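You operate a simulated robot arm through the tools that you are given. There is no shell and no other tool. Be economical: measure what you need, move in short steps, check, and stop when the job is done.

Carry out the task below with a simulated robot arm. There is one attempt and no reset: what you move stays moved.

TASK
Pour one dose of mix into the sample mould and start the cure.
Fine: swing the mould arm back over its drip tray, slide the lid shut and clamp it before you press CURE; spill nothing.
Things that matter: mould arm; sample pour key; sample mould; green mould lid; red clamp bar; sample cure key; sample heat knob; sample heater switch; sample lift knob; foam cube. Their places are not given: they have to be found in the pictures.

It is judged by the outcome, as a careful person would: the job done as asked, and still so three seconds after it is handed in. It fails if anything else is knocked over, pushed out of place, dropped, spilled or broken.

THE ROBOT
A 7-joint arm with a two-finger parallel gripper, fixed in place. Base frame: the origin is at the foot of the arm, x ahead of it, y to its left, z up; the work surface is at about z = 0.824. Lengths are in m, angles in rad, forces in N, time in s.
With the tool pointing down near the work surface it reaches from about 0.24 to 0.68 m from the base axis. Its first joint turns from -1.152 to 1.152 rad. Payload 2.4 kg.
Tool frame: the origin (TCP) lies between the finger pads and is the grasp point; the fingertips stand 0.03 m ahead of it; z points along the fingers, y is the line along which they close. The gripper opens to 0.094 m. The fingers are 0.028 m wide and 0.01 m thick; the gripper's body (0.05 by 0.096 m) begins 0.055 m behind the TCP.
Orientation is told as [roll, pitch, yaw] about the base's x, y, z axes, in that order, counted from this pose: with the fingers straight down and closing along the base's y, the tool's x points along the base's -x, its y along +y and its z along -z.

THE INTERFACE
- The arm moves only by the tool step_arm. Its argument "targets" is one flat list of numbers, 6 for each row, row after row: the shift along the tool's x, y, z in m, then the turn, a rotation vector about the tool's x, y, z in degrees. In form: [tx, ty, tz, rx, ry, rz, tx, ty, tz, rx, ry, rz, ...]. A call has 1 to 20 rows; each row shifts and turns the commanded pose from where the row before left it, along the tool's axes as they then stand. "fingers" is the opening, from 0 (shut) to 1 (fully open), set as the call begins (left out, the last holds). A row lasts 0.2 s, in which the tool goes at most 0.05 m and 0.15 rad; a call with a longer step from one row to the next is refused whole, and so is a gripper value outside its range. A pose out of reach is approached as far as the arm can. The call stops where the force on the tool passes 70 N (or 10 N more than at its start, if that is more) or the arm is blocked; 0.2 s more then pass. The fingers move at their own pace (about 0.153 m/s each) and stop on an object; they squeeze with about 41 N. The grip force told is the motor's: it shows also when the fingers shut on nothing. Time passes only in rows, and 0.2 s behind the last, so rows that do not move let the fingers close. It gives the time, the measured TCP pose, the force on the tool (base axes), the opening and the grip force at its end, in the units of the frame above (readings bear some noise).
- Cameras (640 x 400 px; columns grow to the right, rows downward): "scene" is fixed at [0.0348, 0.4674, 1.4569]; the picture's right is [-0.80, -0.59, 0.00], its down [-0.27, 0.36, -0.89] and it looks along [0.53, -0.72, -0.45] (base axes); focal length 358 px, centre (320, 200). "wrist" rides on the gripper at [-0.037, 0, -0.058] in the tool frame; the picture's right is [0.00, -1.00, 0.00], its down [0.97, 0.00, -0.24] and it looks along [0.24, 0.00, 0.97] (tool axes); focal length 218 px, centre (320, 200).
- grab_frame(camera): a new picture of that camera. No time passes.
- locate(camera, pixels): for up to 12 pixels [column, row] of the newest picture of that camera ("zoom" is the newest enlarged one), the place [x, y, z] in the base frame of the surface seen there, good to about 0.002 m. No time passes.
- inspect(camera, box): a new picture of the part [left, top, right, bottom] of that camera's present view, enlarged. No time passes.
- finish_job(): hands the job in; it is judged then, once.

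Work in short steps. Measure before you move; look again where a grasp or a placing could have gone wrong, and mend it. You have 80 turns and 46 pictures in all, the two below and enlarged ones among them. Open the gripper and draw the arm clear of the work before you hand the job in, unless the task says otherwise; then end with one line.

The tools are called after "Request:" by a JSON object that holds its "name" and its "arguments". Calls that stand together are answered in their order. step_arm: Moves the arm, as the interface text tells. Its arguments: {"type":"object","properties":{"targets":{"type":"array"},"fingers":{"type":"number"}},"required":["targets"]} The other tools are called the same way: grab_frame (camera) takes a picture; locate (camera, pixels) gives the place of the surface under pixels of a picture; inspect (camera, box) takes an enlarged picture of a part of a camera's view; finish_job () hands the job in.

At the start:

```text
t: 0.0
tool_pos: [0.4424, 0.0781, 1.2162]
tool_rot: [-0.002, 0.0, 0.001]
force: [-0.8, -0.1, 0.3]
width: 0.094
grip_force: 0.0
```

scene: 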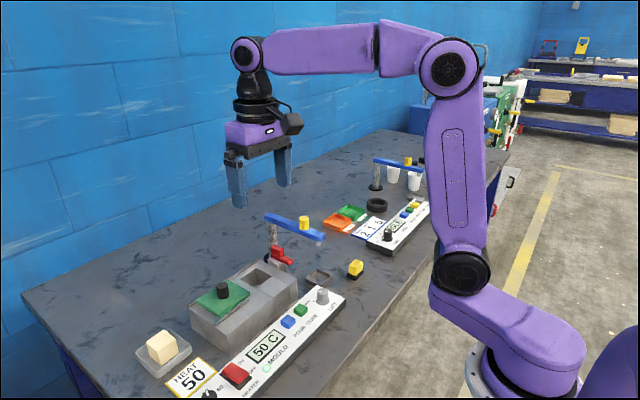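
wrist: 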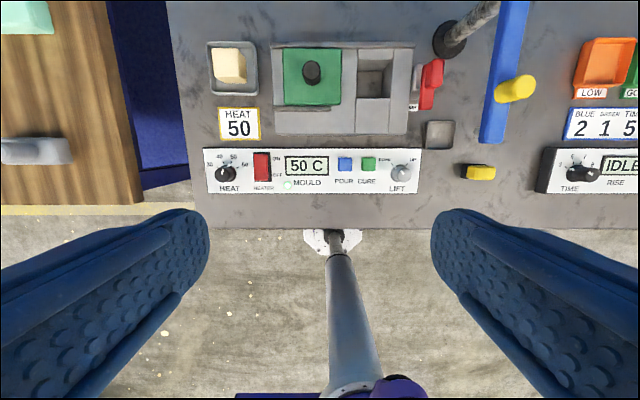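

I'll enlarge the work area in both views first.

Request:
{"name": "inspect", "arguments": {"camera": "scene", "box": [130, 200, 390, 400]}}

Request:
{"name": "inspect", "arguments": {"camera": "wrist", "box": [190, 0, 550, 225]}}

```text
2.00 times, centred on (260, 300) of scene
```

zoom: 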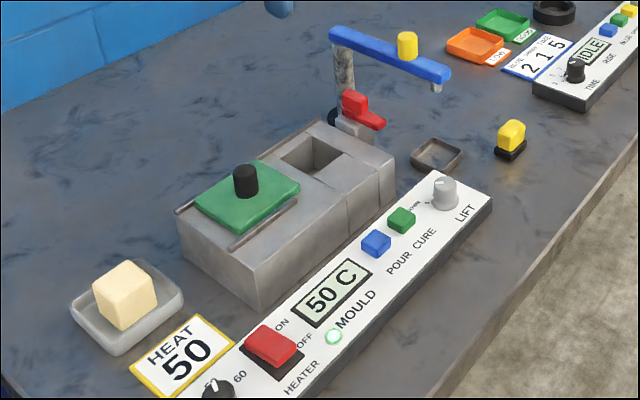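

```text
1.78 times, centred on (370, 112) of wrist
```

zoom: 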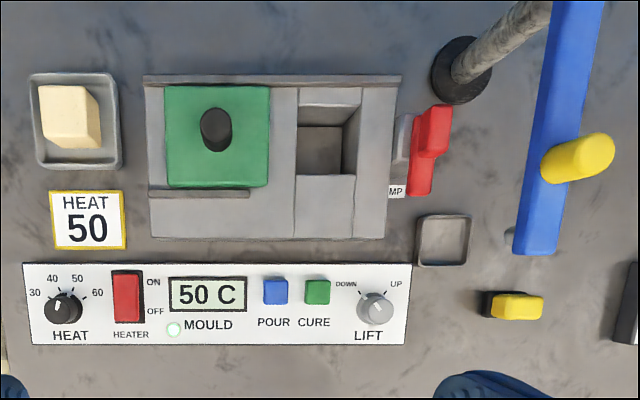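

Request:
{"name": "inspect", "arguments": {"camera": "wrist", "box": [200, 140, 430, 200]}}

Request:
{"name": "inspect", "arguments": {"camera": "wrist", "box": [340, 20, 540, 190]}}

Request:
{"name": "inspect", "arguments": {"camera": "scene", "box": [240, 200, 380, 300]}}

Request:
{"name": "locate", "arguments": {"camera": "zoom", "pixels": [[170, 90], [380, 170], [300, 130], [260, 75], [160, 255], [290, 330], [520, 275], [310, 390], [210, 240], [145, 255], [350, 195], [110, 310]]}}

```text
2.78 times, centred on (315, 170) of wrist
```

zoom: 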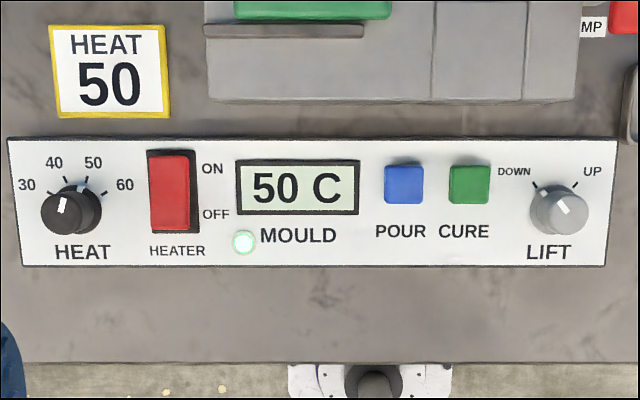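

```text
2.35 times, centred on (440, 105) of wrist
```

zoom: 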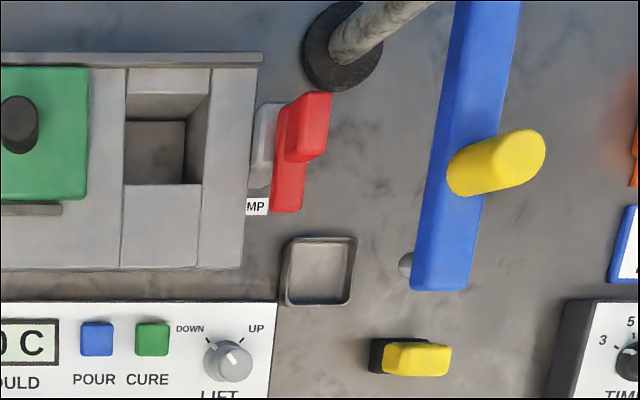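

```text
4.00 times, centred on (310, 250) of scene
```

zoom: 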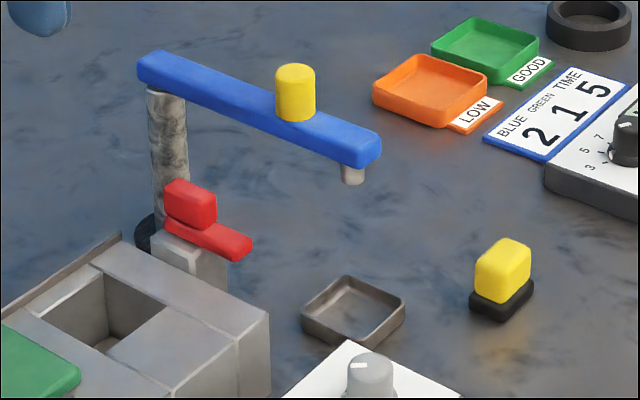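

```text
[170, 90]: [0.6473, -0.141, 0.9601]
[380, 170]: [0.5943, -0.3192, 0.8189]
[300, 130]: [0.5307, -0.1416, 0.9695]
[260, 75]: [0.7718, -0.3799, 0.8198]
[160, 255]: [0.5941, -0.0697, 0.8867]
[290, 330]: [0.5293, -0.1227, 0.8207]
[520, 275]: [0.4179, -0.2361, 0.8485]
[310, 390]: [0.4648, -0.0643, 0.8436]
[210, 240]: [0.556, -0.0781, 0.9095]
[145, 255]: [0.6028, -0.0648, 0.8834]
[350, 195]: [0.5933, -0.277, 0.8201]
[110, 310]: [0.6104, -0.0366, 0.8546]
```

Request:
{"name": "locate", "arguments": {"camera": "zoom", "pixels": [[295, 70], [350, 140], [350, 175], [165, 65], [150, 240], [190, 190], [235, 240], [185, 245], [350, 310], [105, 310], [40, 370], [500, 260]]}}

Request:
{"name": "grab_frame", "arguments": {"camera": "wrist"}}

Request:
{"name": "locate", "arguments": {"camera": "wrist", "pixels": [[345, 163], [369, 163], [262, 165], [226, 168], [402, 165], [312, 72], [374, 82], [356, 73], [393, 73], [433, 75], [424, 100], [440, 133]]}}

```text
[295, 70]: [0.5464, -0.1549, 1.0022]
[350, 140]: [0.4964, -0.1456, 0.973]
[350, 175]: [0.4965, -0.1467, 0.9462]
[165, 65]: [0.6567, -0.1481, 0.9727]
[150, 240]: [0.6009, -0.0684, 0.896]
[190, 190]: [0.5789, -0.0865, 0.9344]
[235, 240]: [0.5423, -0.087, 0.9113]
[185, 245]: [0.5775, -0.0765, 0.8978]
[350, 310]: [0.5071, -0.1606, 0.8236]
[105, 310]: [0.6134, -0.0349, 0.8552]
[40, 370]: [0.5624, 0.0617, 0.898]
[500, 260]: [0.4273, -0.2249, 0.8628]
```

```text
38 pictures are left
```

wrist: 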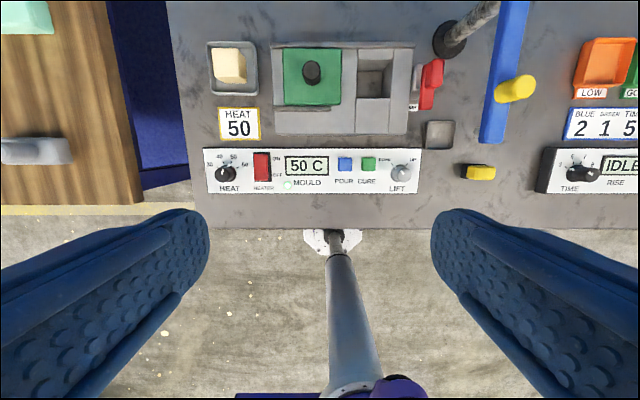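

```text
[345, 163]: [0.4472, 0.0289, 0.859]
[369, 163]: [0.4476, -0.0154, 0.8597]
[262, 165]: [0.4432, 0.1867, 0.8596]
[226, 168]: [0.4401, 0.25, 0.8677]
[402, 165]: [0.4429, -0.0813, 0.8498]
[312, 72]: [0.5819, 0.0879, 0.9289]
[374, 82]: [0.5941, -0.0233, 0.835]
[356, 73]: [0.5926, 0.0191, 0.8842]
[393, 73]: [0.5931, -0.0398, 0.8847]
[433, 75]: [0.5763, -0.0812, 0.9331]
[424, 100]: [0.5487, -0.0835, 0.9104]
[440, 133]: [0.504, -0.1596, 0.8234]
```

Request:
{"name": "inspect", "arguments": {"camera": "wrist", "box": [330, 0, 530, 125]}}

Request:
{"name": "locate", "arguments": {"camera": "zoom", "pixels": [[90, 135], [190, 135], [140, 175], [140, 235], [85, 160], [205, 160], [400, 120], [350, 110], [150, 142], [580, 20], [490, 430], [262, 235]]}}

```text
3.20 times, centred on (430, 62) of wrist
```

zoom: 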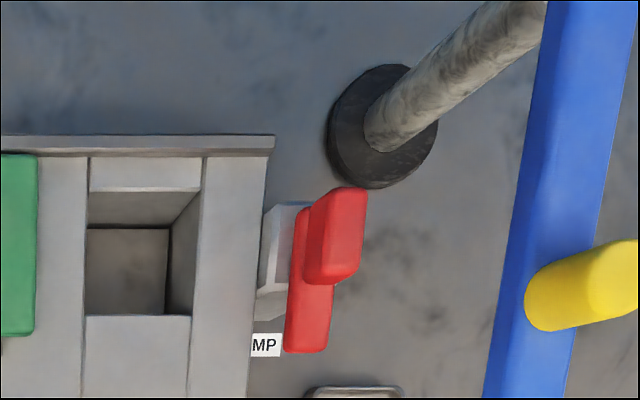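

```text
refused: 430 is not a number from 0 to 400
```

Request:
{"name": "locate", "arguments": {"camera": "zoom", "pixels": [[90, 180], [200, 180], [140, 185], [140, 330], [80, 250], [196, 260], [400, 120], [345, 120], [130, 270], [580, 20], [340, 220], [308, 335]]}}

Request:
{"name": "locate", "arguments": {"camera": "wrist", "pixels": [[285, 60], [339, 60], [310, 105], [276, 73], [412, 60], [508, 88], [483, 135], [500, 138], [431, 73], [346, 50], [372, 50], [390, 125]]}}

```text
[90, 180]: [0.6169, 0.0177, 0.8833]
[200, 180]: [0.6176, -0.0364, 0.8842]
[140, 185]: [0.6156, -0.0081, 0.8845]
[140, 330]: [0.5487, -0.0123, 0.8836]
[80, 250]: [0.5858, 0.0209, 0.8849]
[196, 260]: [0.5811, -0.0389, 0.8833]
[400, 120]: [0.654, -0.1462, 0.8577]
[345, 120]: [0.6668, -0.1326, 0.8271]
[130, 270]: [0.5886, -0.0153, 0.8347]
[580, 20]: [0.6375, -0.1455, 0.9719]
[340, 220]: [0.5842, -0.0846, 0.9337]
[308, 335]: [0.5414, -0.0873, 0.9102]
```

```text
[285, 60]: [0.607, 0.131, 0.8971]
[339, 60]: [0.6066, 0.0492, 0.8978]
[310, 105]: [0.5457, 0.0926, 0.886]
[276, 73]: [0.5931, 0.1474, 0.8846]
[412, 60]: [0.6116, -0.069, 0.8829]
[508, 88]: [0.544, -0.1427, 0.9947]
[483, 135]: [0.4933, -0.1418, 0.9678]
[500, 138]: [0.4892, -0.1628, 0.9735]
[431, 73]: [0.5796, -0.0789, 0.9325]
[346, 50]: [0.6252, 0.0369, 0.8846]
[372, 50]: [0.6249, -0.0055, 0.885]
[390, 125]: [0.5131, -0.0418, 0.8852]
```

The nozzle (0.497,-0.147) is over the drip tray, and the pivot is near (0.655,-0.15). I'll move above the clamp for a closer look.

Request:
{"name": "step_arm", "arguments": {"targets": [-0.03, -0.03, 0.02, 0, 0, 0, -0.03, -0.03, 0.02, 0, 0, 0, -0.03, -0.03, 0.02, 0, 0, 0, -0.02, -0.03, 0.02, 0, 0, 0, 0, 0, 0, 0, 0, 0], "fingers": 1}}

Request:
{"name": "grab_frame", "arguments": {"camera": "wrist"}}

```text
t: 1.2
tool_pos: [0.5522, -0.0414, 1.1371]
tool_rot: [0.0, -0.001, -0.001]
force: [0.2, 0.3, -0.5]
width: 0.0941
grip_force: 0.1
```

```text
36 pictures are left
```

wrist: 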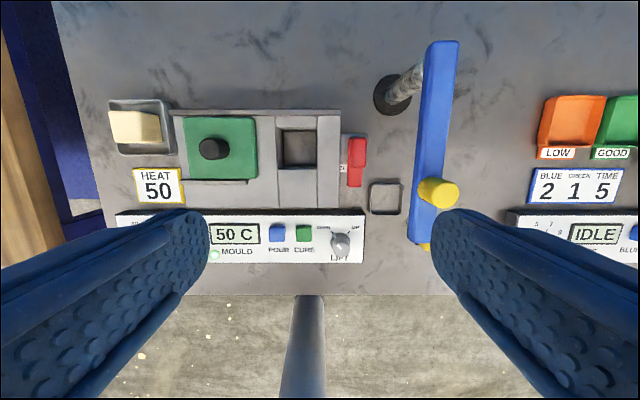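

Request:
{"name": "inspect", "arguments": {"camera": "wrist", "box": [260, 90, 420, 220]}}

Request:
{"name": "locate", "arguments": {"camera": "wrist", "pixels": [[357, 140], [357, 165], [353, 180], [343, 140], [357, 153], [440, 45], [430, 70], [417, 235], [425, 244], [436, 190], [300, 148], [214, 148]]}}

Request:
{"name": "inspect", "arguments": {"camera": "scene", "box": [255, 205, 335, 285]}}

```text
3.08 times, centred on (340, 155) of wrist
```

zoom: 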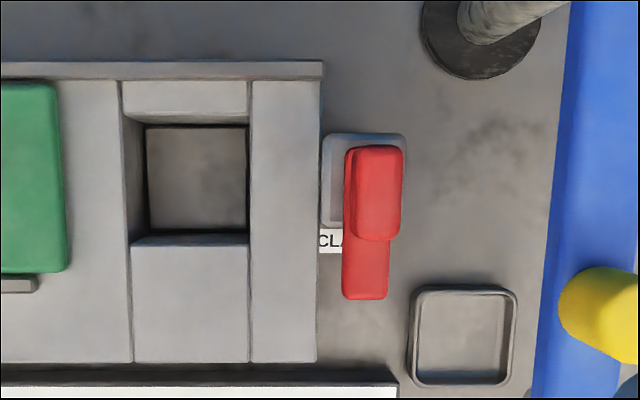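

```text
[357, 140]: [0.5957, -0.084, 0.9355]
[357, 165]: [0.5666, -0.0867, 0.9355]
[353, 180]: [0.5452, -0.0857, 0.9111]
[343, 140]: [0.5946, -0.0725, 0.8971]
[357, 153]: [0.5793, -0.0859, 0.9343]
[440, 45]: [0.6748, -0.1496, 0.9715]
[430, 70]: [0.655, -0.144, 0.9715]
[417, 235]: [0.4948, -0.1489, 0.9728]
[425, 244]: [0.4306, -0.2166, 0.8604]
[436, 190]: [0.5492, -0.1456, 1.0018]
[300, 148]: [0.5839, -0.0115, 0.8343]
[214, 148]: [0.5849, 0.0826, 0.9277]
```

```text
5.00 times, centred on (295, 245) of scene
```

zoom: 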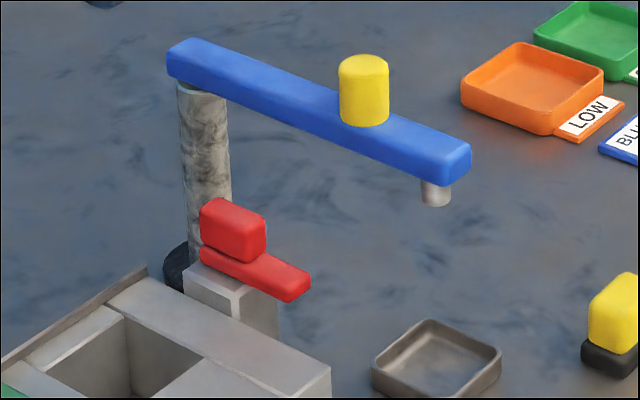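

The peg top (436,190) is at about (0.548,-0.148,1.002). I'll move above it with the gripper open.

Request:
{"name": "step_arm", "arguments": {"targets": [0.001, -0.036, 0.01, 0, 0, 0, 0.001, -0.036, 0.02, 0, 0, 0, 0.002, -0.036, 0.03, 0, 0, 0, 0, 0, 0.015, 0, 0, 0, 0, 0, 0, 0, 0, 0], "fingers": 0.6}}

Request:
{"name": "grab_frame", "arguments": {"camera": "wrist"}}

```text
t: 2.4
tool_pos: [0.5475, -0.1516, 1.0612]
tool_rot: [0.0, 0.0, 0.0]
force: [1.0, 0.2, -0.1]
width: 0.0564
grip_force: 0.1
```

```text
33 pictures are left
```

wrist: 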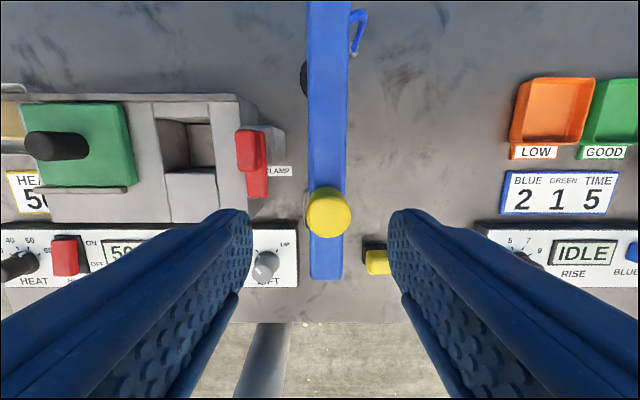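

Request:
{"name": "locate", "arguments": {"camera": "wrist", "pixels": [[309, 212], [328, 212], [349, 212], [328, 192], [328, 234], [328, 5], [311, 100], [347, 100], [358, 20], [302, 75], [310, 270], [342, 270]]}}

Request:
{"name": "inspect", "arguments": {"camera": "scene", "box": [220, 140, 360, 280]}}

```text
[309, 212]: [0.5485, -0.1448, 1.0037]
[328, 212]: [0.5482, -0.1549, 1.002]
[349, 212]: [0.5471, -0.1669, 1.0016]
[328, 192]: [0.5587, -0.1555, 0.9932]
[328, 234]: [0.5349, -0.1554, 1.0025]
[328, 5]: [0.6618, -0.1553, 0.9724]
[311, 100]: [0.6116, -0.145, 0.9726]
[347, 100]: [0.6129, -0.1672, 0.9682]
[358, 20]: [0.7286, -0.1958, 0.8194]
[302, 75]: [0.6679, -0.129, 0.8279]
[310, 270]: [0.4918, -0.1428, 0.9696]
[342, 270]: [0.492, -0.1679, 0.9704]
```

```text
2.86 times, centred on (290, 210) of scene
```

zoom: 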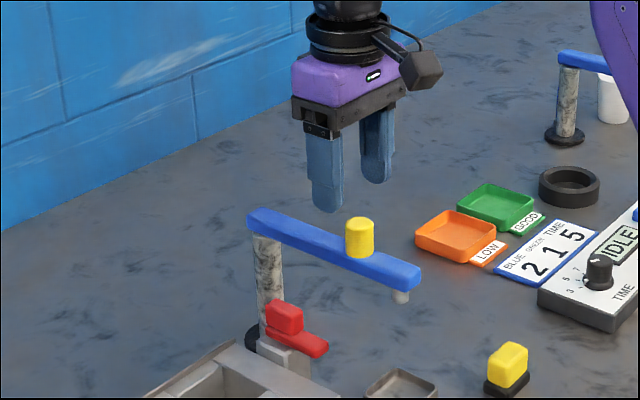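

The peg centre is about (0.547,-0.156). I'll descend around it and close.

Request:
{"name": "step_arm", "arguments": {"targets": [0, -0.0045, 0, 0, 0, 0, 0, 0, 0.027, 0, 0, 0, 0, 0, 0.026, 0, 0, 0, 0, 0, 0, 0, 0, 0], "fingers": 0.6}}

Request:
{"name": "step_arm", "arguments": {"targets": [0, 0, 0, 0, 0, 0, 0, 0, 0, 0, 0, 0], "fingers": 0}}

```text
t: 3.4
tool_pos: [0.5495, -0.1549, 1.0069]
tool_rot: [0.0, 0.0, 0.003]
force: [0.3, 0.5, 1.1]
width: 0.0563
grip_force: 0.1
```

```text
t: 4.0
tool_pos: [0.5489, -0.1545, 1.0079]
tool_rot: [0.001, 0.0, 0.001]
force: [-0.7, 1.5, -3.3]
width: 0.025
grip_force: 45.2
```

Peg gripped (0.025 m). I'll swing the first half of the arc about the pivot.

Request:
{"name": "step_arm", "arguments": {"targets": [-0.00107, 0.0154, 0, 0, 0, 7.9, -0.00107, 0.0154, 0, 0, 0, 7.9, -0.00107, 0.0154, 0, 0, 0, 7.9, -0.00107, 0.0154, 0, 0, 0, 7.9]}}

Request:
{"name": "inspect", "arguments": {"camera": "scene", "box": [180, 160, 360, 320]}}

```text
t: 5.0
tool_pos: [0.5647, -0.0949, 1.0092]
tool_rot: [-0.001, 0.004, -0.554]
force: [-21.2, 8.5, 24.1]
width: 0.0247
grip_force: 45.5
```

```text
2.50 times, centred on (270, 240) of scene
```

zoom: 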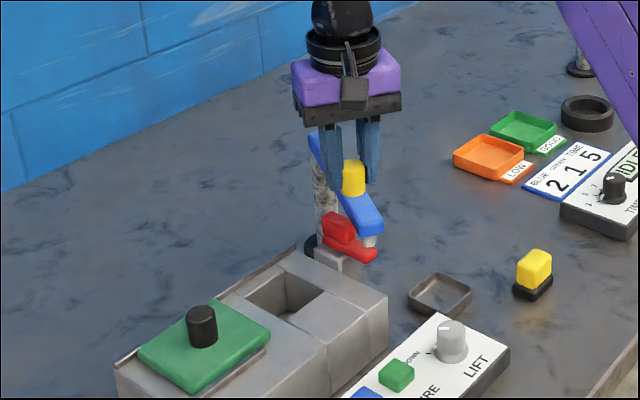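

The readings fit a pivot farther back (r≈0.12, about 29.5° turned so far). I'll correct and go on with the arc.

Request:
{"name": "step_arm", "arguments": {"targets": [0.001, 0.0162, -0.001, 0, 0, 5.5, -0.0011, 0.0162, 0, 0, 0, 7.75, -0.0011, 0.0162, 0, 0, 0, 7.75, 0, 0, 0, 0, 0, 0]}}

Request:
{"name": "inspect", "arguments": {"camera": "scene", "box": [180, 160, 360, 320]}}

```text
t: 6.0
tool_pos: [0.5986, -0.0599, 1.0083]
tool_rot: [0.0, -0.002, -0.92]
force: [2.1, -2.1, -11.5]
width: 0.0251
grip_force: 45.1
```

```text
2.50 times, centred on (270, 240) of scene
```

zoom: 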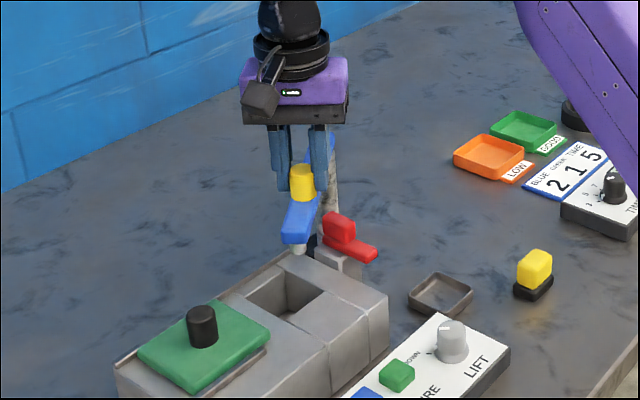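

Request:
{"name": "locate", "arguments": {"camera": "zoom", "pixels": [[298, 248], [294, 239], [305, 165], [280, 310], [300, 200], [300, 225], [250, 295], [322, 292], [285, 318], [290, 272]]}}

```text
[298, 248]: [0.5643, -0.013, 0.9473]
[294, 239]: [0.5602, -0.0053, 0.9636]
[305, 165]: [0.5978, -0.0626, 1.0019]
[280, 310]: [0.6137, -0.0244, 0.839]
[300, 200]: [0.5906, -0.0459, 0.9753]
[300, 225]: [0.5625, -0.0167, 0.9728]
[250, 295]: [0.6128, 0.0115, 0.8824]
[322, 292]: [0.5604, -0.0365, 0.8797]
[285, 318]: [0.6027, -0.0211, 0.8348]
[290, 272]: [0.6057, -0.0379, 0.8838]
```

The nozzle is about 7° short of the cavity centre (0.587,-0.010). I'll add one step.

Request:
{"name": "step_arm", "arguments": {"targets": [-0.0008, 0.007, 0, 0, 0, 3.5, -0.0008, 0.007, 0, 0, 0, 3.5, 0, 0, 0, 0, 0, 0]}}

Request:
{"name": "inspect", "arguments": {"camera": "scene", "box": [210, 200, 320, 310]}}

```text
t: 6.8
tool_pos: [0.6088, -0.0529, 1.0086]
tool_rot: [-0.003, 0.0, -1.042]
force: [1.5, -6.3, -13.3]
width: 0.025
grip_force: 45.4
```

```text
3.64 times, centred on (265, 255) of scene
```

zoom: 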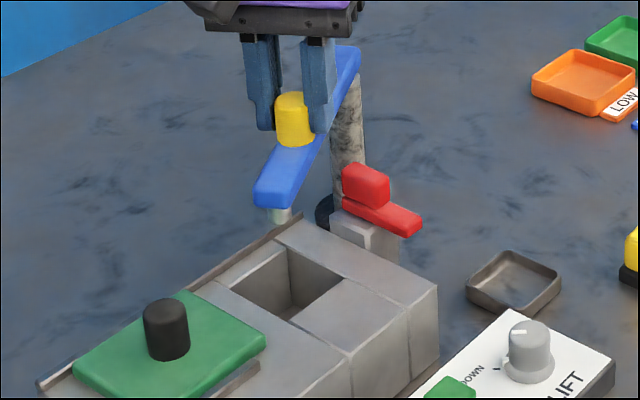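

Request:
{"name": "locate", "arguments": {"camera": "zoom", "pixels": [[282, 217], [276, 217], [288, 217], [287, 248], [343, 283], [286, 320], [230, 283], [265, 268], [310, 262], [318, 305]]}}

```text
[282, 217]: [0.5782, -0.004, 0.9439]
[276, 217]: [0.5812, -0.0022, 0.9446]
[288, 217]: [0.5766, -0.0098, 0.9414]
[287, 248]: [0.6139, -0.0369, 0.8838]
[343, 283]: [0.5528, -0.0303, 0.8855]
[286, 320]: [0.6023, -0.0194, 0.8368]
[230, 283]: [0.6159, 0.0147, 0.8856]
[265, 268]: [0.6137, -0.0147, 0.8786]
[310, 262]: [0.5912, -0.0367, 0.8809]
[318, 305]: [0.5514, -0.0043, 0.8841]
```

The nozzle (~0.582,-0.011) is over the cavity centre. I'll release, rise and turn back straight.

Request:
{"name": "step_arm", "arguments": {"targets": [0, 0, 0, 0, 0, 0, 0, 0, 0, 0, 0, 0, 0, 0, -0.03, 0, 0, 0, 0, 0, -0.04, 0, 0, 0, 0, 0, -0.03, 0, 0, -8, 0, 0, 0, 0, 0, -8.5, 0, 0, 0, 0, 0, -8.5, 0, 0, 0, 0, 0, -8.5, 0, 0, 0, 0, 0, -8.5, 0, 0, 0, 0, 0, -8.5, 0, 0, 0, 0, 0, -8.5, 0, 0, 0, 0, 0, 0], "fingers": 0.55}}

```text
t: 9.4
tool_pos: [0.6098, -0.0511, 1.1084]
tool_rot: [0.001, 0.0, -0.008]
force: [0.0, 0.3, -1.0]
width: 0.0517
grip_force: 0.0
```

Request:
{"name": "step_arm", "arguments": {"targets": [0.04, 0.02, 0, 0, 0, 0.4, 0.04, 0.02, 0, 0, 0, 0, 0.04, 0.02, 0, 0, 0, 0, 0.043, 0.02, 0, 0, 0, 0, 0, 0, 0.045, 0, 0, 0, 0, 0, 0.045, 0, 0, 0, 0, 0, 0, 0, 0, 0], "fingers": 0}}

Request:
{"name": "grab_frame", "arguments": {"camera": "wrist"}}

Request:
{"name": "inspect", "arguments": {"camera": "scene", "box": [180, 200, 350, 380]}}

```text
t: 11.0
tool_pos: [0.4463, 0.0309, 1.0191]
tool_rot: [0.0, -0.001, -0.017]
force: [-0.4, 0.4, 0.4]
width: 0.0
grip_force: 32.7
```

```text
28 pictures are left
```

wrist: 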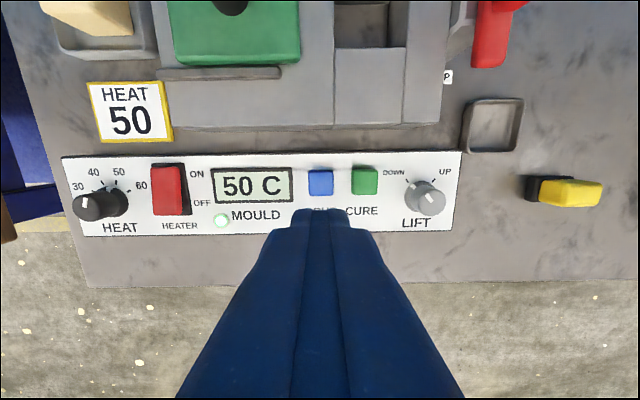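

```text
2.22 times, centred on (265, 290) of scene
```

zoom: 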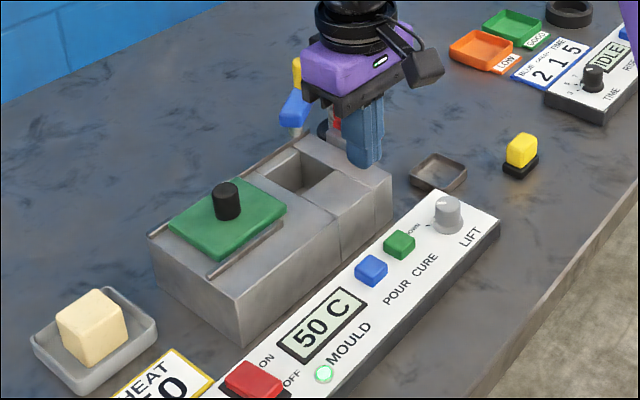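

Request:
{"name": "inspect", "arguments": {"camera": "wrist", "box": [60, 150, 240, 245]}}

Request:
{"name": "inspect", "arguments": {"camera": "wrist", "box": [280, 150, 470, 245]}}

Request:
{"name": "locate", "arguments": {"camera": "wrist", "pixels": [[320, 182], [309, 182], [331, 182], [320, 172], [320, 194], [364, 180], [354, 180], [376, 180], [364, 168], [364, 193], [340, 190], [425, 195]]}}

```text
3.56 times, centred on (150, 198) of wrist
```

zoom: 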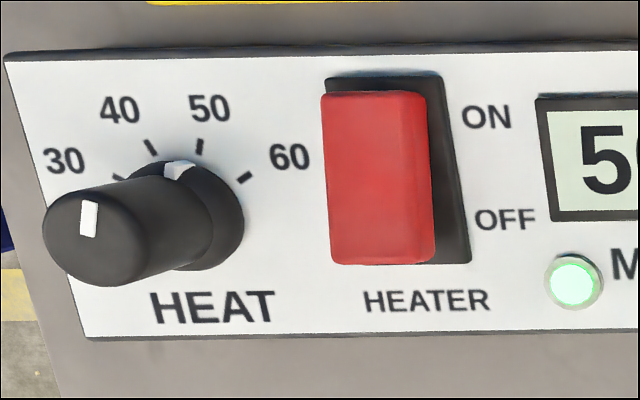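

```text
3.37 times, centred on (375, 198) of wrist
```

zoom: 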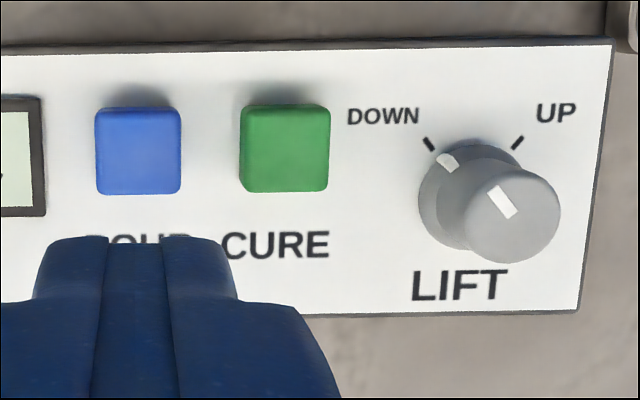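

```text
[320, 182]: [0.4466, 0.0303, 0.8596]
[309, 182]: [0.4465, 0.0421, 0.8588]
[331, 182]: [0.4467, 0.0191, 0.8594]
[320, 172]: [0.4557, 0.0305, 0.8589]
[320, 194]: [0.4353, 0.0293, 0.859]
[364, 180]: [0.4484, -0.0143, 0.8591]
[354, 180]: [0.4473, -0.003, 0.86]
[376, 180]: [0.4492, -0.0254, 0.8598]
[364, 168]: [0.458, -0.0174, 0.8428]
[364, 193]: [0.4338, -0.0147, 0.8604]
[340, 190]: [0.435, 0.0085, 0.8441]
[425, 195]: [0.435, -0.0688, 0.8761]
```

Heat is at 50, lift is DOWN, and the fingers are over POUR (0.446,0.030, top 0.859). I'll descend to just above it.

Request:
{"name": "step_arm", "arguments": {"targets": [0, 0, 0.04, 0, 0, -1, 0, 0, 0.04, 0, 0, 0, 0, 0, 0.03, 0, 0, 0, 0, 0, 0.013, 0, 0, 0, 0, 0, 0, 0, 0, 0]}}

```text
t: 12.2
tool_pos: [0.4463, 0.0291, 0.8944]
tool_rot: [0.001, -0.001, 0.001]
force: [0.0, 0.3, -0.2]
width: 0.0
grip_force: 33.1
```

Fingertips are ~5 mm above POUR. I'll press once, slowly, then rise.

Request:
{"name": "step_arm", "arguments": {"targets": [0, 0, 0.004, 0, 0, 0, 0, 0, 0.003, 0, 0, 0, 0, 0, 0.003, 0, 0, 0, 0, 0, 0.002, 0, 0, 0]}}

Request:
{"name": "inspect", "arguments": {"camera": "scene", "box": [200, 200, 350, 350]}}

```text
t: 13.2
tool_pos: [0.4458, 0.0313, 0.8836]
tool_rot: [-0.001, 0.0, 0.0]
force: [-2.0, -2.6, 7.1]
width: 0.0
grip_force: 32.7
```

```text
2.67 times, centred on (275, 275) of scene
```

zoom: 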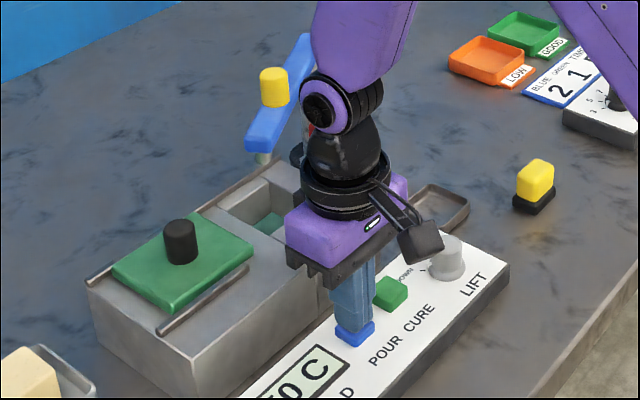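

Mix (greenish) shows in the cavity, so the press registered. I'll rise, wait and look.

Request:
{"name": "step_arm", "arguments": {"targets": [0, 0, -0.03, 0, 0, 0, 0, 0, -0.04, 0, 0, 0, 0, 0, -0.05, 0, 0, 0, 0, 0, -0.05, 0, 0, 0, 0, 0, 0, 0, 0, 0]}}

Request:
{"name": "inspect", "arguments": {"camera": "scene", "box": [200, 200, 350, 350]}}

```text
t: 14.4
tool_pos: [0.4476, 0.0307, 1.0525]
tool_rot: [0.001, -0.001, 0.001]
force: [0.2, -0.5, 0.6]
width: 0.0001
grip_force: 33.3
```

```text
2.67 times, centred on (275, 275) of scene
```

zoom: 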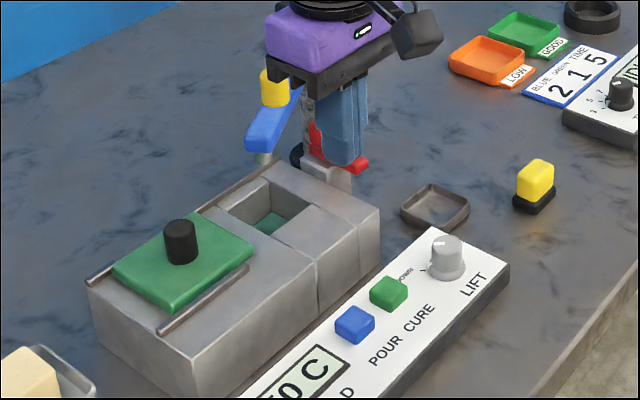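

One dose is in the mould. I'll go back over the peg (0.609,-0.053) with the same turned grip.

Request:
{"name": "step_arm", "arguments": {"targets": [0, 0, -0.045, 0, 0, 0, -0.04, -0.021, 0, 0, 0, 0, -0.04, -0.021, 0, 0, 0, 0, -0.04, -0.021, 0, 0, 0, 0, -0.0415, -0.0205, 0, 0, 0, 0, 0, 0, 0, 0, 0, 8.5, 0, 0, 0, 0, 0, 8.5, 0, 0, 0, 0, 0, 8.5, 0, 0, 0, 0, 0, 8.5, 0, 0, 0, 0, 0, 8.5, 0, 0, 0, 0, 0, 8.5, 0, 0, 0, 0, 0, 8.5, 0, 0, 0, 0, 0, 0], "fingers": 0.6}}

Request:
{"name": "grab_frame", "arguments": {"camera": "wrist"}}

```text
t: 17.2
tool_pos: [0.6091, -0.0532, 1.0985]
tool_rot: [-0.001, 0.001, -1.041]
force: [-0.2, 0.0, -0.4]
width: 0.0564
grip_force: 0.1
```

```text
22 pictures are left
```

wrist: 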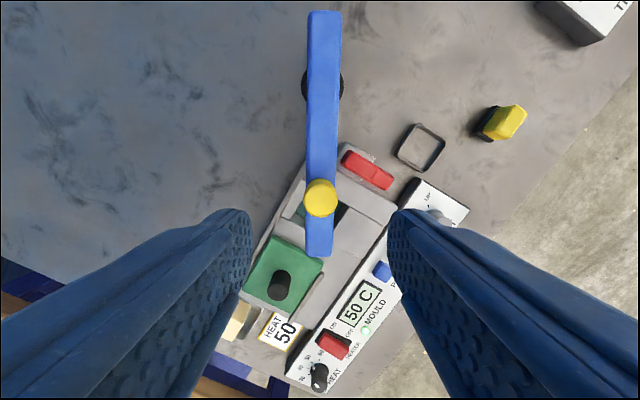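

Peg centred at (320,198). I'll descend and grip.

Request:
{"name": "step_arm", "arguments": {"targets": [0, 0, 0.04, 0, 0, 0, 0, 0, 0.04, 0, 0, 0, 0, 0, 0.01, 0, 0, 0, 0, 0, 0, 0, 0, 0]}}

Request:
{"name": "step_arm", "arguments": {"targets": [0, 0, 0, 0, 0, 0, 0, 0, 0, 0, 0, 0], "fingers": 0}}

```text
t: 18.2
tool_pos: [0.6093, -0.0526, 1.0094]
tool_rot: [0.001, 0.001, -1.038]
force: [0.8, 0.2, -0.6]
width: 0.0562
grip_force: 0.1
```

```text
t: 18.8
tool_pos: [0.6072, -0.0527, 1.01]
tool_rot: [0.0, 0.002, -1.039]
force: [-1.6, 0.4, -2.5]
width: 0.0249
grip_force: 45.1
```

Request:
{"name": "step_arm", "arguments": {"targets": [-0.001, -0.0151, 0, 0, 0, -7.5, -0.001, -0.0151, 0, 0, 0, -7.5, -0.001, -0.0151, 0, 0, 0, -7.5, -0.001, -0.0151, 0, 0, 0, -7.5, 0, 0, 0, 0, 0, 0]}}

```text
t: 20.0
tool_pos: [0.5669, -0.0941, 1.009]
tool_rot: [-0.002, 0.003, -0.512]
force: [-16.1, 10.3, 20.0]
width: 0.0252
grip_force: 44.8
```

Request:
{"name": "step_arm", "arguments": {"targets": [0.0005, -0.0151, 0, 0, 0, -7.5, -0.001, -0.0151, 0, 0, 0, -7.5, -0.001, -0.0151, 0, 0, 0, -7.5, -0.001, -0.0151, 0, 0, 0, -7.0, 0, 0, 0, 0, 0, 0]}}

Request:
{"name": "inspect", "arguments": {"camera": "scene", "box": [240, 190, 370, 310]}}

```text
t: 21.2
tool_pos: [0.5499, -0.1546, 1.009]
tool_rot: [0.001, 0.001, -0.001]
force: [-15.6, -3.4, 13.0]
width: 0.0252
grip_force: 45.6
```

```text
3.33 times, centred on (305, 250) of scene
```

zoom: 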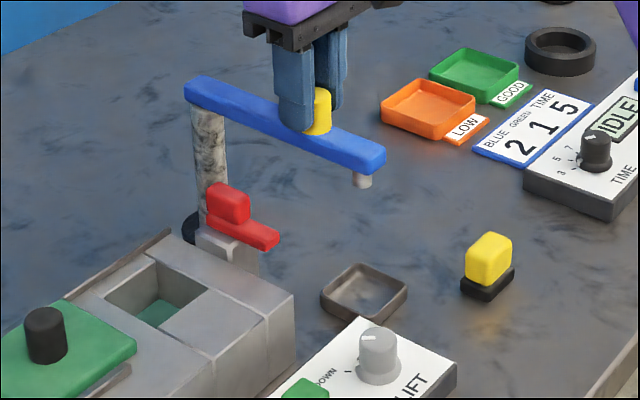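

Request:
{"name": "locate", "arguments": {"camera": "zoom", "pixels": [[361, 182], [365, 292], [358, 264], [407, 292], [372, 323], [322, 295]]}}

Request:
{"name": "step_arm", "arguments": {"targets": [0, 0, 0, 0, 0, 0, 0, 0, 0, 0, 0, 0, 0, 0, -0.03, 0, 0, 0, 0, 0, -0.04, 0, 0, 0, 0, 0, -0.02, 0, 0, 0, 0, 0, 0, 0, 0, 0], "fingers": 0.5}}

```text
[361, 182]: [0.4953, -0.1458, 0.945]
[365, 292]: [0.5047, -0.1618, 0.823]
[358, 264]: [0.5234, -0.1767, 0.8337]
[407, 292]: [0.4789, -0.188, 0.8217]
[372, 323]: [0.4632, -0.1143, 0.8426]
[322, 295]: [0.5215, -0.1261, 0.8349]
```

```text
t: 22.6
tool_pos: [0.55, -0.1535, 1.0988]
tool_rot: [0.0, 0.0, 0.0]
force: [-0.4, 0.2, -0.6]
width: 0.047
grip_force: 0.0
```

The nozzle is back over the tray as it was at the start. Next the lid knob near (0.583,0.086).

Request:
{"name": "step_arm", "arguments": {"targets": [-0.007, 0.048, 0, 0, 0, 0, -0.007, 0.048, 0, 0, 0, 0, -0.007, 0.048, 0, 0, 0, 0, -0.007, 0.048, 0, 0, 0, 0, -0.005, 0.0475, 0, 0, 0, 0, 0, 0, 0.045, 0, 0, 0, 0, 0, 0.045, 0, 0, 0, 0, 0, 0, 0, 0, 0], "fingers": 0.6}}

Request:
{"name": "grab_frame", "arguments": {"camera": "wrist"}}

```text
t: 24.4
tool_pos: [0.5819, 0.0885, 1.0063]
tool_rot: [-0.001, 0.0, 0.001]
force: [-0.4, 0.5, 0.0]
width: 0.0562
grip_force: 0.0
```

```text
20 pictures are left
```

wrist: 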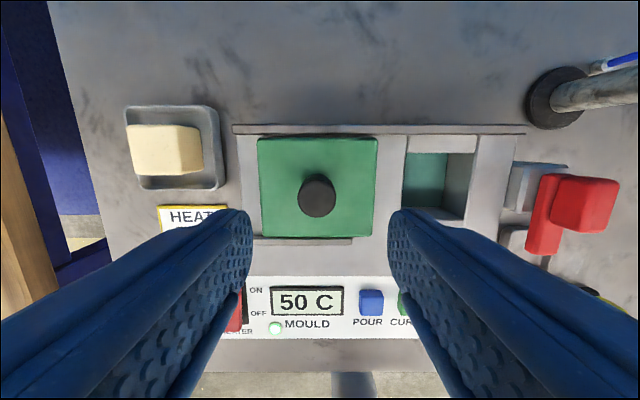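

Request:
{"name": "locate", "arguments": {"camera": "wrist", "pixels": [[301, 195], [316, 195], [332, 195], [316, 180], [316, 213], [258, 190], [374, 190], [405, 175], [475, 175], [545, 230], [590, 205], [545, 180]]}}

```text
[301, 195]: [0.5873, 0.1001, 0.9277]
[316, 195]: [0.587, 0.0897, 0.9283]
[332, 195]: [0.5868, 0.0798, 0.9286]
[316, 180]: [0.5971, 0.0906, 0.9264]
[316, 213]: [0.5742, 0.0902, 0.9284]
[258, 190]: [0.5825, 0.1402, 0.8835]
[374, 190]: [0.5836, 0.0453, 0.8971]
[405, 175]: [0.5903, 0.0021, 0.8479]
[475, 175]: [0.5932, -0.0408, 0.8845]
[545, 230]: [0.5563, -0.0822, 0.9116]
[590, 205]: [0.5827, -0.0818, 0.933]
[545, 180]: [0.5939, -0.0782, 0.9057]
```

Knob centre is (0.586,0.090). I'll descend and grip it.

Request:
{"name": "step_arm", "arguments": {"targets": [-0.004, 0.0015, 0.04, 0, 0, 0, 0, 0, 0.032, 0, 0, 0, 0, 0, 0, 0, 0, 0]}}

Request:
{"name": "step_arm", "arguments": {"targets": [0, 0, 0, 0, 0, 0, 0, 0, 0, 0, 0, 0], "fingers": 0}}

```text
t: 25.2
tool_pos: [0.5862, 0.0895, 0.937]
tool_rot: [-0.001, 0.0, 0.001]
force: [0.2, -0.7, 0.0]
width: 0.0564
grip_force: 0.1
```

```text
t: 25.8
tool_pos: [0.587, 0.0894, 0.9375]
tool_rot: [0.0, 0.0, -0.002]
force: [0.4, 0.4, -3.1]
width: 0.0256
grip_force: 44.8
```

Gripped. Sliding the lid in -y.

Request:
{"name": "step_arm", "arguments": {"targets": [0, -0.012, 0, 0, 0, 0, 0, -0.012, 0, 0, 0, 0, 0, -0.012, 0, 0, 0, 0, 0, -0.012, 0, 0, 0, 0, 0, -0.012, 0, 0, 0, 0, 0, -0.012, 0, 0, 0, 0, 0, -0.012, 0, 0, 0, 0, 0, 0, 0, 0, 0, 0]}}

Request:
{"name": "inspect", "arguments": {"camera": "scene", "box": [180, 210, 340, 350]}}

```text
t: 27.6
tool_pos: [0.5868, 0.005, 0.9377]
tool_rot: [0.0, -0.003, -0.002]
force: [-6.6, -0.1, 21.8]
width: 0.0256
grip_force: 44.9
```

```text
2.86 times, centred on (260, 280) of scene
```

zoom: 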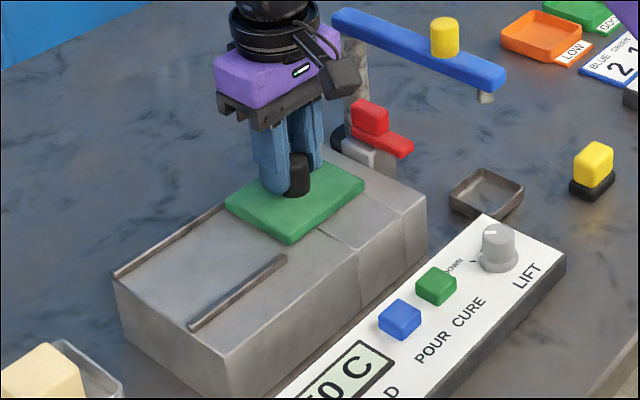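

Request:
{"name": "step_arm", "arguments": {"targets": [0, -0.006, 0, 0, 0, 0, 0, -0.006, 0, 0, 0, 0, 0, -0.004, 0, 0, 0, 0, 0, 0, 0, 0, 0, 0]}}

```text
t: 28.6
tool_pos: [0.5877, -0.01, 0.9369]
tool_rot: [0.0, -0.004, 0.002]
force: [-2.4, 9.4, 20.3]
width: 0.0254
grip_force: 45.0
```

Request:
{"name": "step_arm", "arguments": {"targets": [0, -0.003, 0, 0, 0, 0, 0, -0.002, 0, 0, 0, 0, 0, 0, 0, 0, 0, 0]}}

Request:
{"name": "inspect", "arguments": {"camera": "scene", "box": [180, 210, 340, 350]}}

```text
t: 29.4
tool_pos: [0.5878, -0.0107, 0.9379]
tool_rot: [0.005, -0.002, 0.007]
force: [0.8, 27.3, 13.0]
width: 0.0253
grip_force: 44.8
```

```text
2.86 times, centred on (260, 280) of scene
```

zoom: 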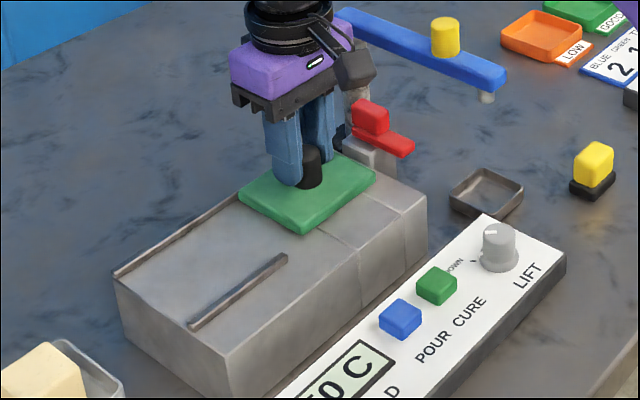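

The lid hit its stop at y=-0.011, over the cavity. I'll relax, release, rise and go above the clamp.

Request:
{"name": "step_arm", "arguments": {"targets": [0, 0.004, 0, 0, 0, 0]}}

Request:
{"name": "step_arm", "arguments": {"targets": [0, 0, 0, 0, 0, 0, 0, 0, 0, 0, 0, 0, 0, 0, -0.03, 0, 0, 0, 0, 0, -0.045, 0, 0, 0, 0.002, -0.036, -0.015, 0, 0, 0, 0.002, -0.036, 0, 0, 0, 0, 0, 0, 0, 0, 0, 0], "fingers": 0.5}}

Request:
{"name": "grab_frame", "arguments": {"camera": "wrist"}}

```text
t: 29.8
tool_pos: [0.5872, -0.0097, 0.9361]
tool_rot: [0.0, -0.002, 0.002]
force: [6.6, 20.2, 7.1]
width: 0.0255
grip_force: 45.0
```

```text
t: 31.4
tool_pos: [0.5835, -0.0854, 1.028]
tool_rot: [0.002, 0.0, 0.0]
force: [0.0, 0.5, -0.2]
width: 0.0469
grip_force: 0.0
```

```text
17 pictures are left
```

wrist: 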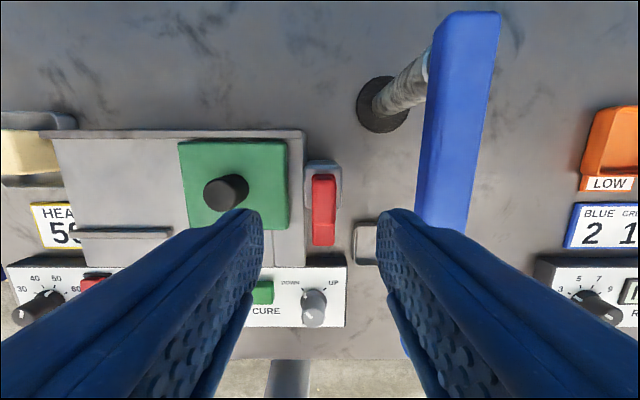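

Request:
{"name": "inspect", "arguments": {"camera": "wrist", "box": [240, 120, 400, 270]}}

Request:
{"name": "locate", "arguments": {"camera": "zoom", "pixels": [[290, 220], [320, 200], [370, 200], [345, 190], [345, 280], [345, 310], [290, 320], [280, 180], [185, 220], [40, 190], [345, 145], [300, 240]]}}

```text
2.67 times, centred on (320, 195) of wrist
```

zoom: 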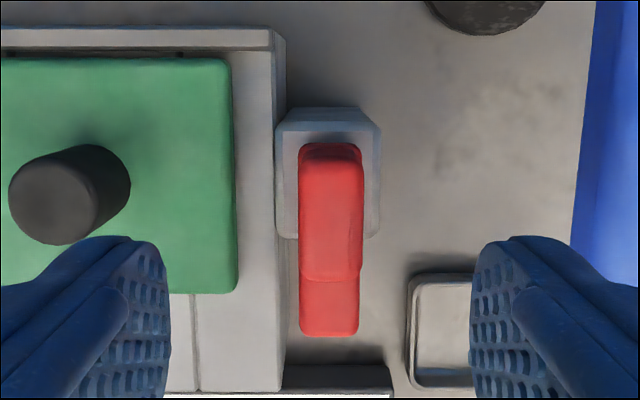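

```text
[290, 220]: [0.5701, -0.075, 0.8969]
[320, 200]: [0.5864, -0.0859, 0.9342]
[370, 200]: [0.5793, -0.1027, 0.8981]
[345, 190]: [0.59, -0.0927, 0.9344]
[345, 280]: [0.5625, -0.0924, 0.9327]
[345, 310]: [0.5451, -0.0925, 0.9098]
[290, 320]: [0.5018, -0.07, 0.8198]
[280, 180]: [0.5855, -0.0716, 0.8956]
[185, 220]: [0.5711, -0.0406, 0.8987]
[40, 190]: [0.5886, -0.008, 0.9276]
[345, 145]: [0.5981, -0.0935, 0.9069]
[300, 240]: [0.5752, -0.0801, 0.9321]
```

The handle block spans x 0.561–0.60, centred at y≈-0.0885, over a post centred near (0.585,-0.0885). I'll grip it there to twist the bar over the lid.

Request:
{"name": "step_arm", "arguments": {"targets": [-0.0015, -0.003, 0.04, 0, 0, 0, 0, 0, 0.034, 0, 0, 0, 0, 0, 0.01, 0, 0, 0, 0, 0, 0, 0, 0, 0]}}

Request:
{"name": "step_arm", "arguments": {"targets": [0, 0, 0, 0, 0, 0, 0, 0, 0, 0, 0, 0], "fingers": 0}}

```text
t: 32.4
tool_pos: [0.5847, -0.0891, 0.9414]
tool_rot: [-0.002, 0.001, -0.002]
force: [0.0, 0.7, 0.2]
width: 0.047
grip_force: 0.1
```

```text
t: 33.0
tool_pos: [0.5843, -0.0889, 0.9424]
tool_rot: [0.001, 0.0, -0.001]
force: [-1.6, 2.7, -2.2]
width: 0.018
grip_force: 44.8
```

Gripped the handle (0.018 m). I'll twist a little and check the forces.

Request:
{"name": "step_arm", "arguments": {"targets": [0, 0, 0, 0, 0, 6, 0, 0, 0, 0, 0, 6, 0, 0, 0, 0, 0, 6, 0, 0, 0, 0, 0, 0]}}

Request:
{"name": "inspect", "arguments": {"camera": "scene", "box": [230, 210, 330, 310]}}

```text
t: 34.0
tool_pos: [0.5846, -0.0882, 0.9428]
tool_rot: [0.0, 0.003, -0.316]
force: [-6.1, 4.2, -10.8]
width: 0.0177
grip_force: 44.6
```

```text
4.00 times, centred on (280, 260) of scene
```

zoom: 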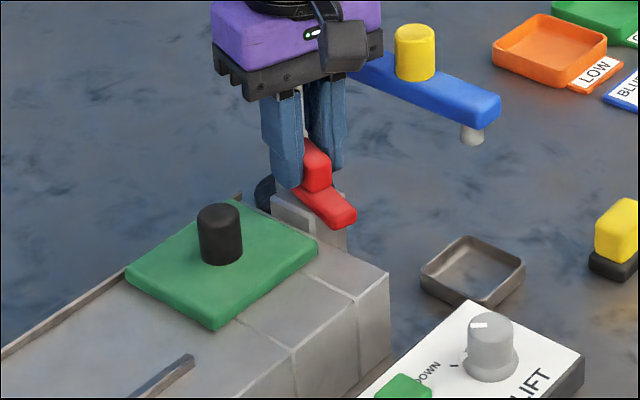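

The bar turns with little force. I'll continue to about 85°.

Request:
{"name": "step_arm", "arguments": {"targets": [0, 0, 0, 0, 0, 7, 0, 0, 0, 0, 0, 7, 0, 0, 0, 0, 0, 7, 0, 0, 0, 0, 0, 7, 0, 0, 0, 0, 0, 7, 0, 0, 0, 0, 0, 7, 0, 0, 0, 0, 0, 7, 0, 0, 0, 0, 0, 7, 0, 0, 0, 0, 0, 7, 0, 0, 0, 0, 0, 6, 0, 0, 0, 0, 0, 0]}}

Request:
{"name": "inspect", "arguments": {"camera": "scene", "box": [230, 210, 330, 310]}}

```text
t: 36.4
tool_pos: [0.5843, -0.0874, 0.9421]
tool_rot: [-0.001, 0.0, -1.519]
force: [-3.5, 14.2, -5.8]
width: 0.0179
grip_force: 44.9
```

```text
4.00 times, centred on (280, 260) of scene
```

zoom: 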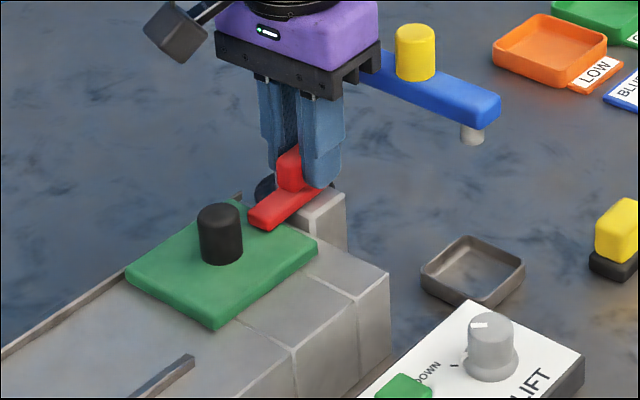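

The bar is over the lid at 87°. A few more degrees to reach full closure.

Request:
{"name": "step_arm", "arguments": {"targets": [0, 0, 0, 0, 0, 3, 0, 0, 0, 0, 0, 2, 0, 0, 0, 0, 0, 0]}}

Request:
{"name": "step_arm", "arguments": {"targets": [0, 0, 0, 0, 0, 0, 0, 0, 0, 0, 0, 0, 0, 0, -0.03, 0, 0, 0, 0, 0, -0.045, 0, 0, 0, 0, 0, -0.045, 0, 0, 0, 0, 0, -0.03, 0, 0, 0, 0, 0, 0, 0, 0, 0], "fingers": 0.5}}

Request:
{"name": "grab_frame", "arguments": {"camera": "wrist"}}

```text
t: 37.2
tool_pos: [0.5859, -0.0852, 0.9424]
tool_rot: [0.001, 0.0, -1.605]
force: [0.5, 15.1, -13.0]
width: 0.0178
grip_force: 44.9
```

```text
t: 38.8
tool_pos: [0.5847, -0.0847, 1.0917]
tool_rot: [0.0, 0.0, -1.605]
force: [0.9, 0.3, -0.6]
width: 0.047
grip_force: 0.1
```

```text
13 pictures are left
```

wrist: 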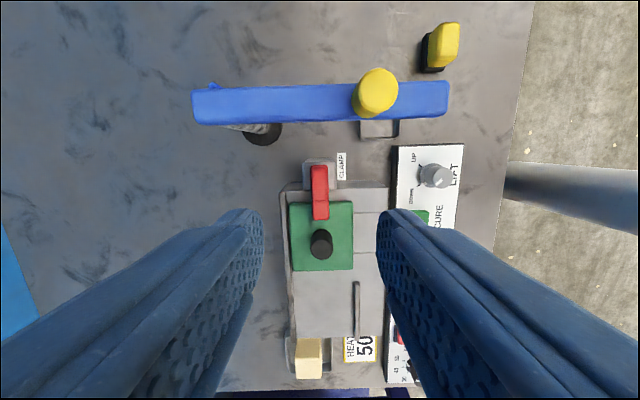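

The clamp lies squarely over the lid edge (320,205). I'll turn back and go above CURE (0.447,-0.014).

Request:
{"name": "step_arm", "arguments": {"targets": [0, 0, 0, 0, 0, -8.36, 0, 0, 0, 0, 0, -8.36, 0, 0, 0, 0, 0, -8.36, 0, 0, 0, 0, 0, -8.36, 0, 0, 0, 0, 0, -8.36, 0, 0, 0, 0, 0, -8.36, 0, 0, 0, 0, 0, -8.36, 0, 0, 0, 0, 0, -8.36, 0, 0, 0, 0, 0, -8.36, 0, 0, 0, 0, 0, -8.36, 0, 0, 0, 0, 0, -8.36, 0.035, 0.018, 0, 0, 0, 0, 0.035, 0.018, 0, 0, 0, 0, 0.035, 0.018, 0, 0, 0, 0, 0.033, 0.0165, 0, 0, 0, 0, 0, 0, 0.045, 0, 0, 0, 0, 0, 0.045, 0, 0, 0, 0, 0, 0, 0, 0, 0], "fingers": 0}}

Request:
{"name": "grab_frame", "arguments": {"camera": "wrist"}}

```text
t: 42.6
tool_pos: [0.4458, -0.0174, 1.0021]
tool_rot: [0.0, -0.002, -0.001]
force: [0.4, -0.1, -0.1]
width: 0.0002
grip_force: 33.0
```

```text
12 pictures are left
```

wrist: 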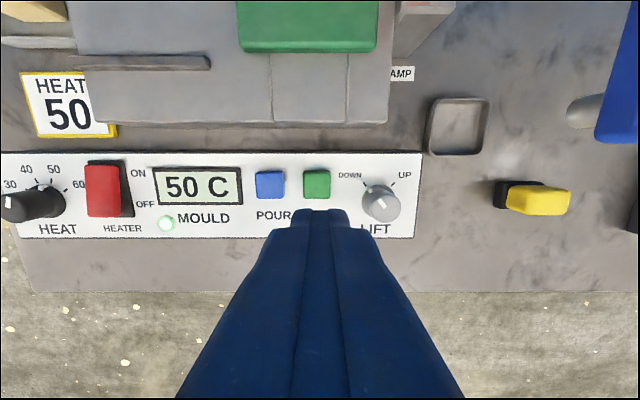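

Request:
{"name": "step_arm", "arguments": {"targets": [0, 0.002, 0.04, 0, 0, 0, 0, 0, 0.04, 0, 0, 0, 0, 0, 0.0275, 0, 0, 0, 0, 0, 0, 0, 0, 0]}}

Request:
{"name": "step_arm", "arguments": {"targets": [0, 0, 0.004, 0, 0, 0, 0, 0, 0.003, 0, 0, 0, 0, 0, 0.003, 0, 0, 0, 0, 0, 0.002, 0, 0, 0]}}

Request:
{"name": "step_arm", "arguments": {"targets": [0, 0, -0.03, 0, 0, 0, 0, 0, -0.04, 0, 0, 0, 0, 0, -0.05, 0, 0, 0, 0, 0, 0, 0, 0, 0]}}

Request:
{"name": "grab_frame", "arguments": {"camera": "wrist"}}

```text
t: 43.6
tool_pos: [0.4469, -0.0161, 0.8965]
tool_rot: [0.0, -0.001, 0.0]
force: [0.1, -1.0, -0.6]
width: 0.0
grip_force: 32.6
```

```text
t: 44.6
tool_pos: [0.4468, -0.0147, 0.8833]
tool_rot: [0.0, 0.001, -0.002]
force: [-4.0, -2.2, 8.3]
width: 0.0001
grip_force: 33.2
```

```text
t: 45.6
tool_pos: [0.4502, -0.0173, 1.0015]
tool_rot: [0.001, 0.0, 0.0]
force: [0.1, -0.2, -0.1]
width: 0.0
grip_force: 33.2
```

```text
11 pictures are left
```

wrist: 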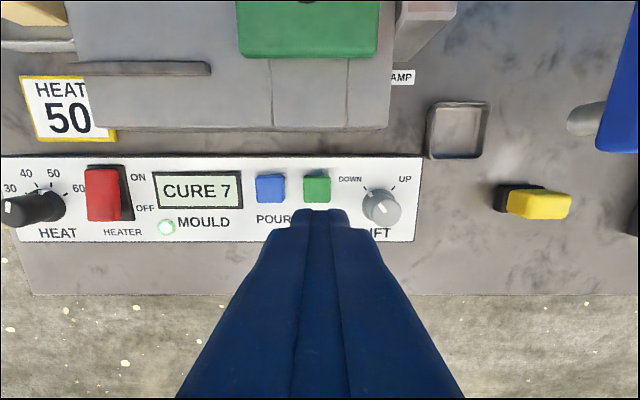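

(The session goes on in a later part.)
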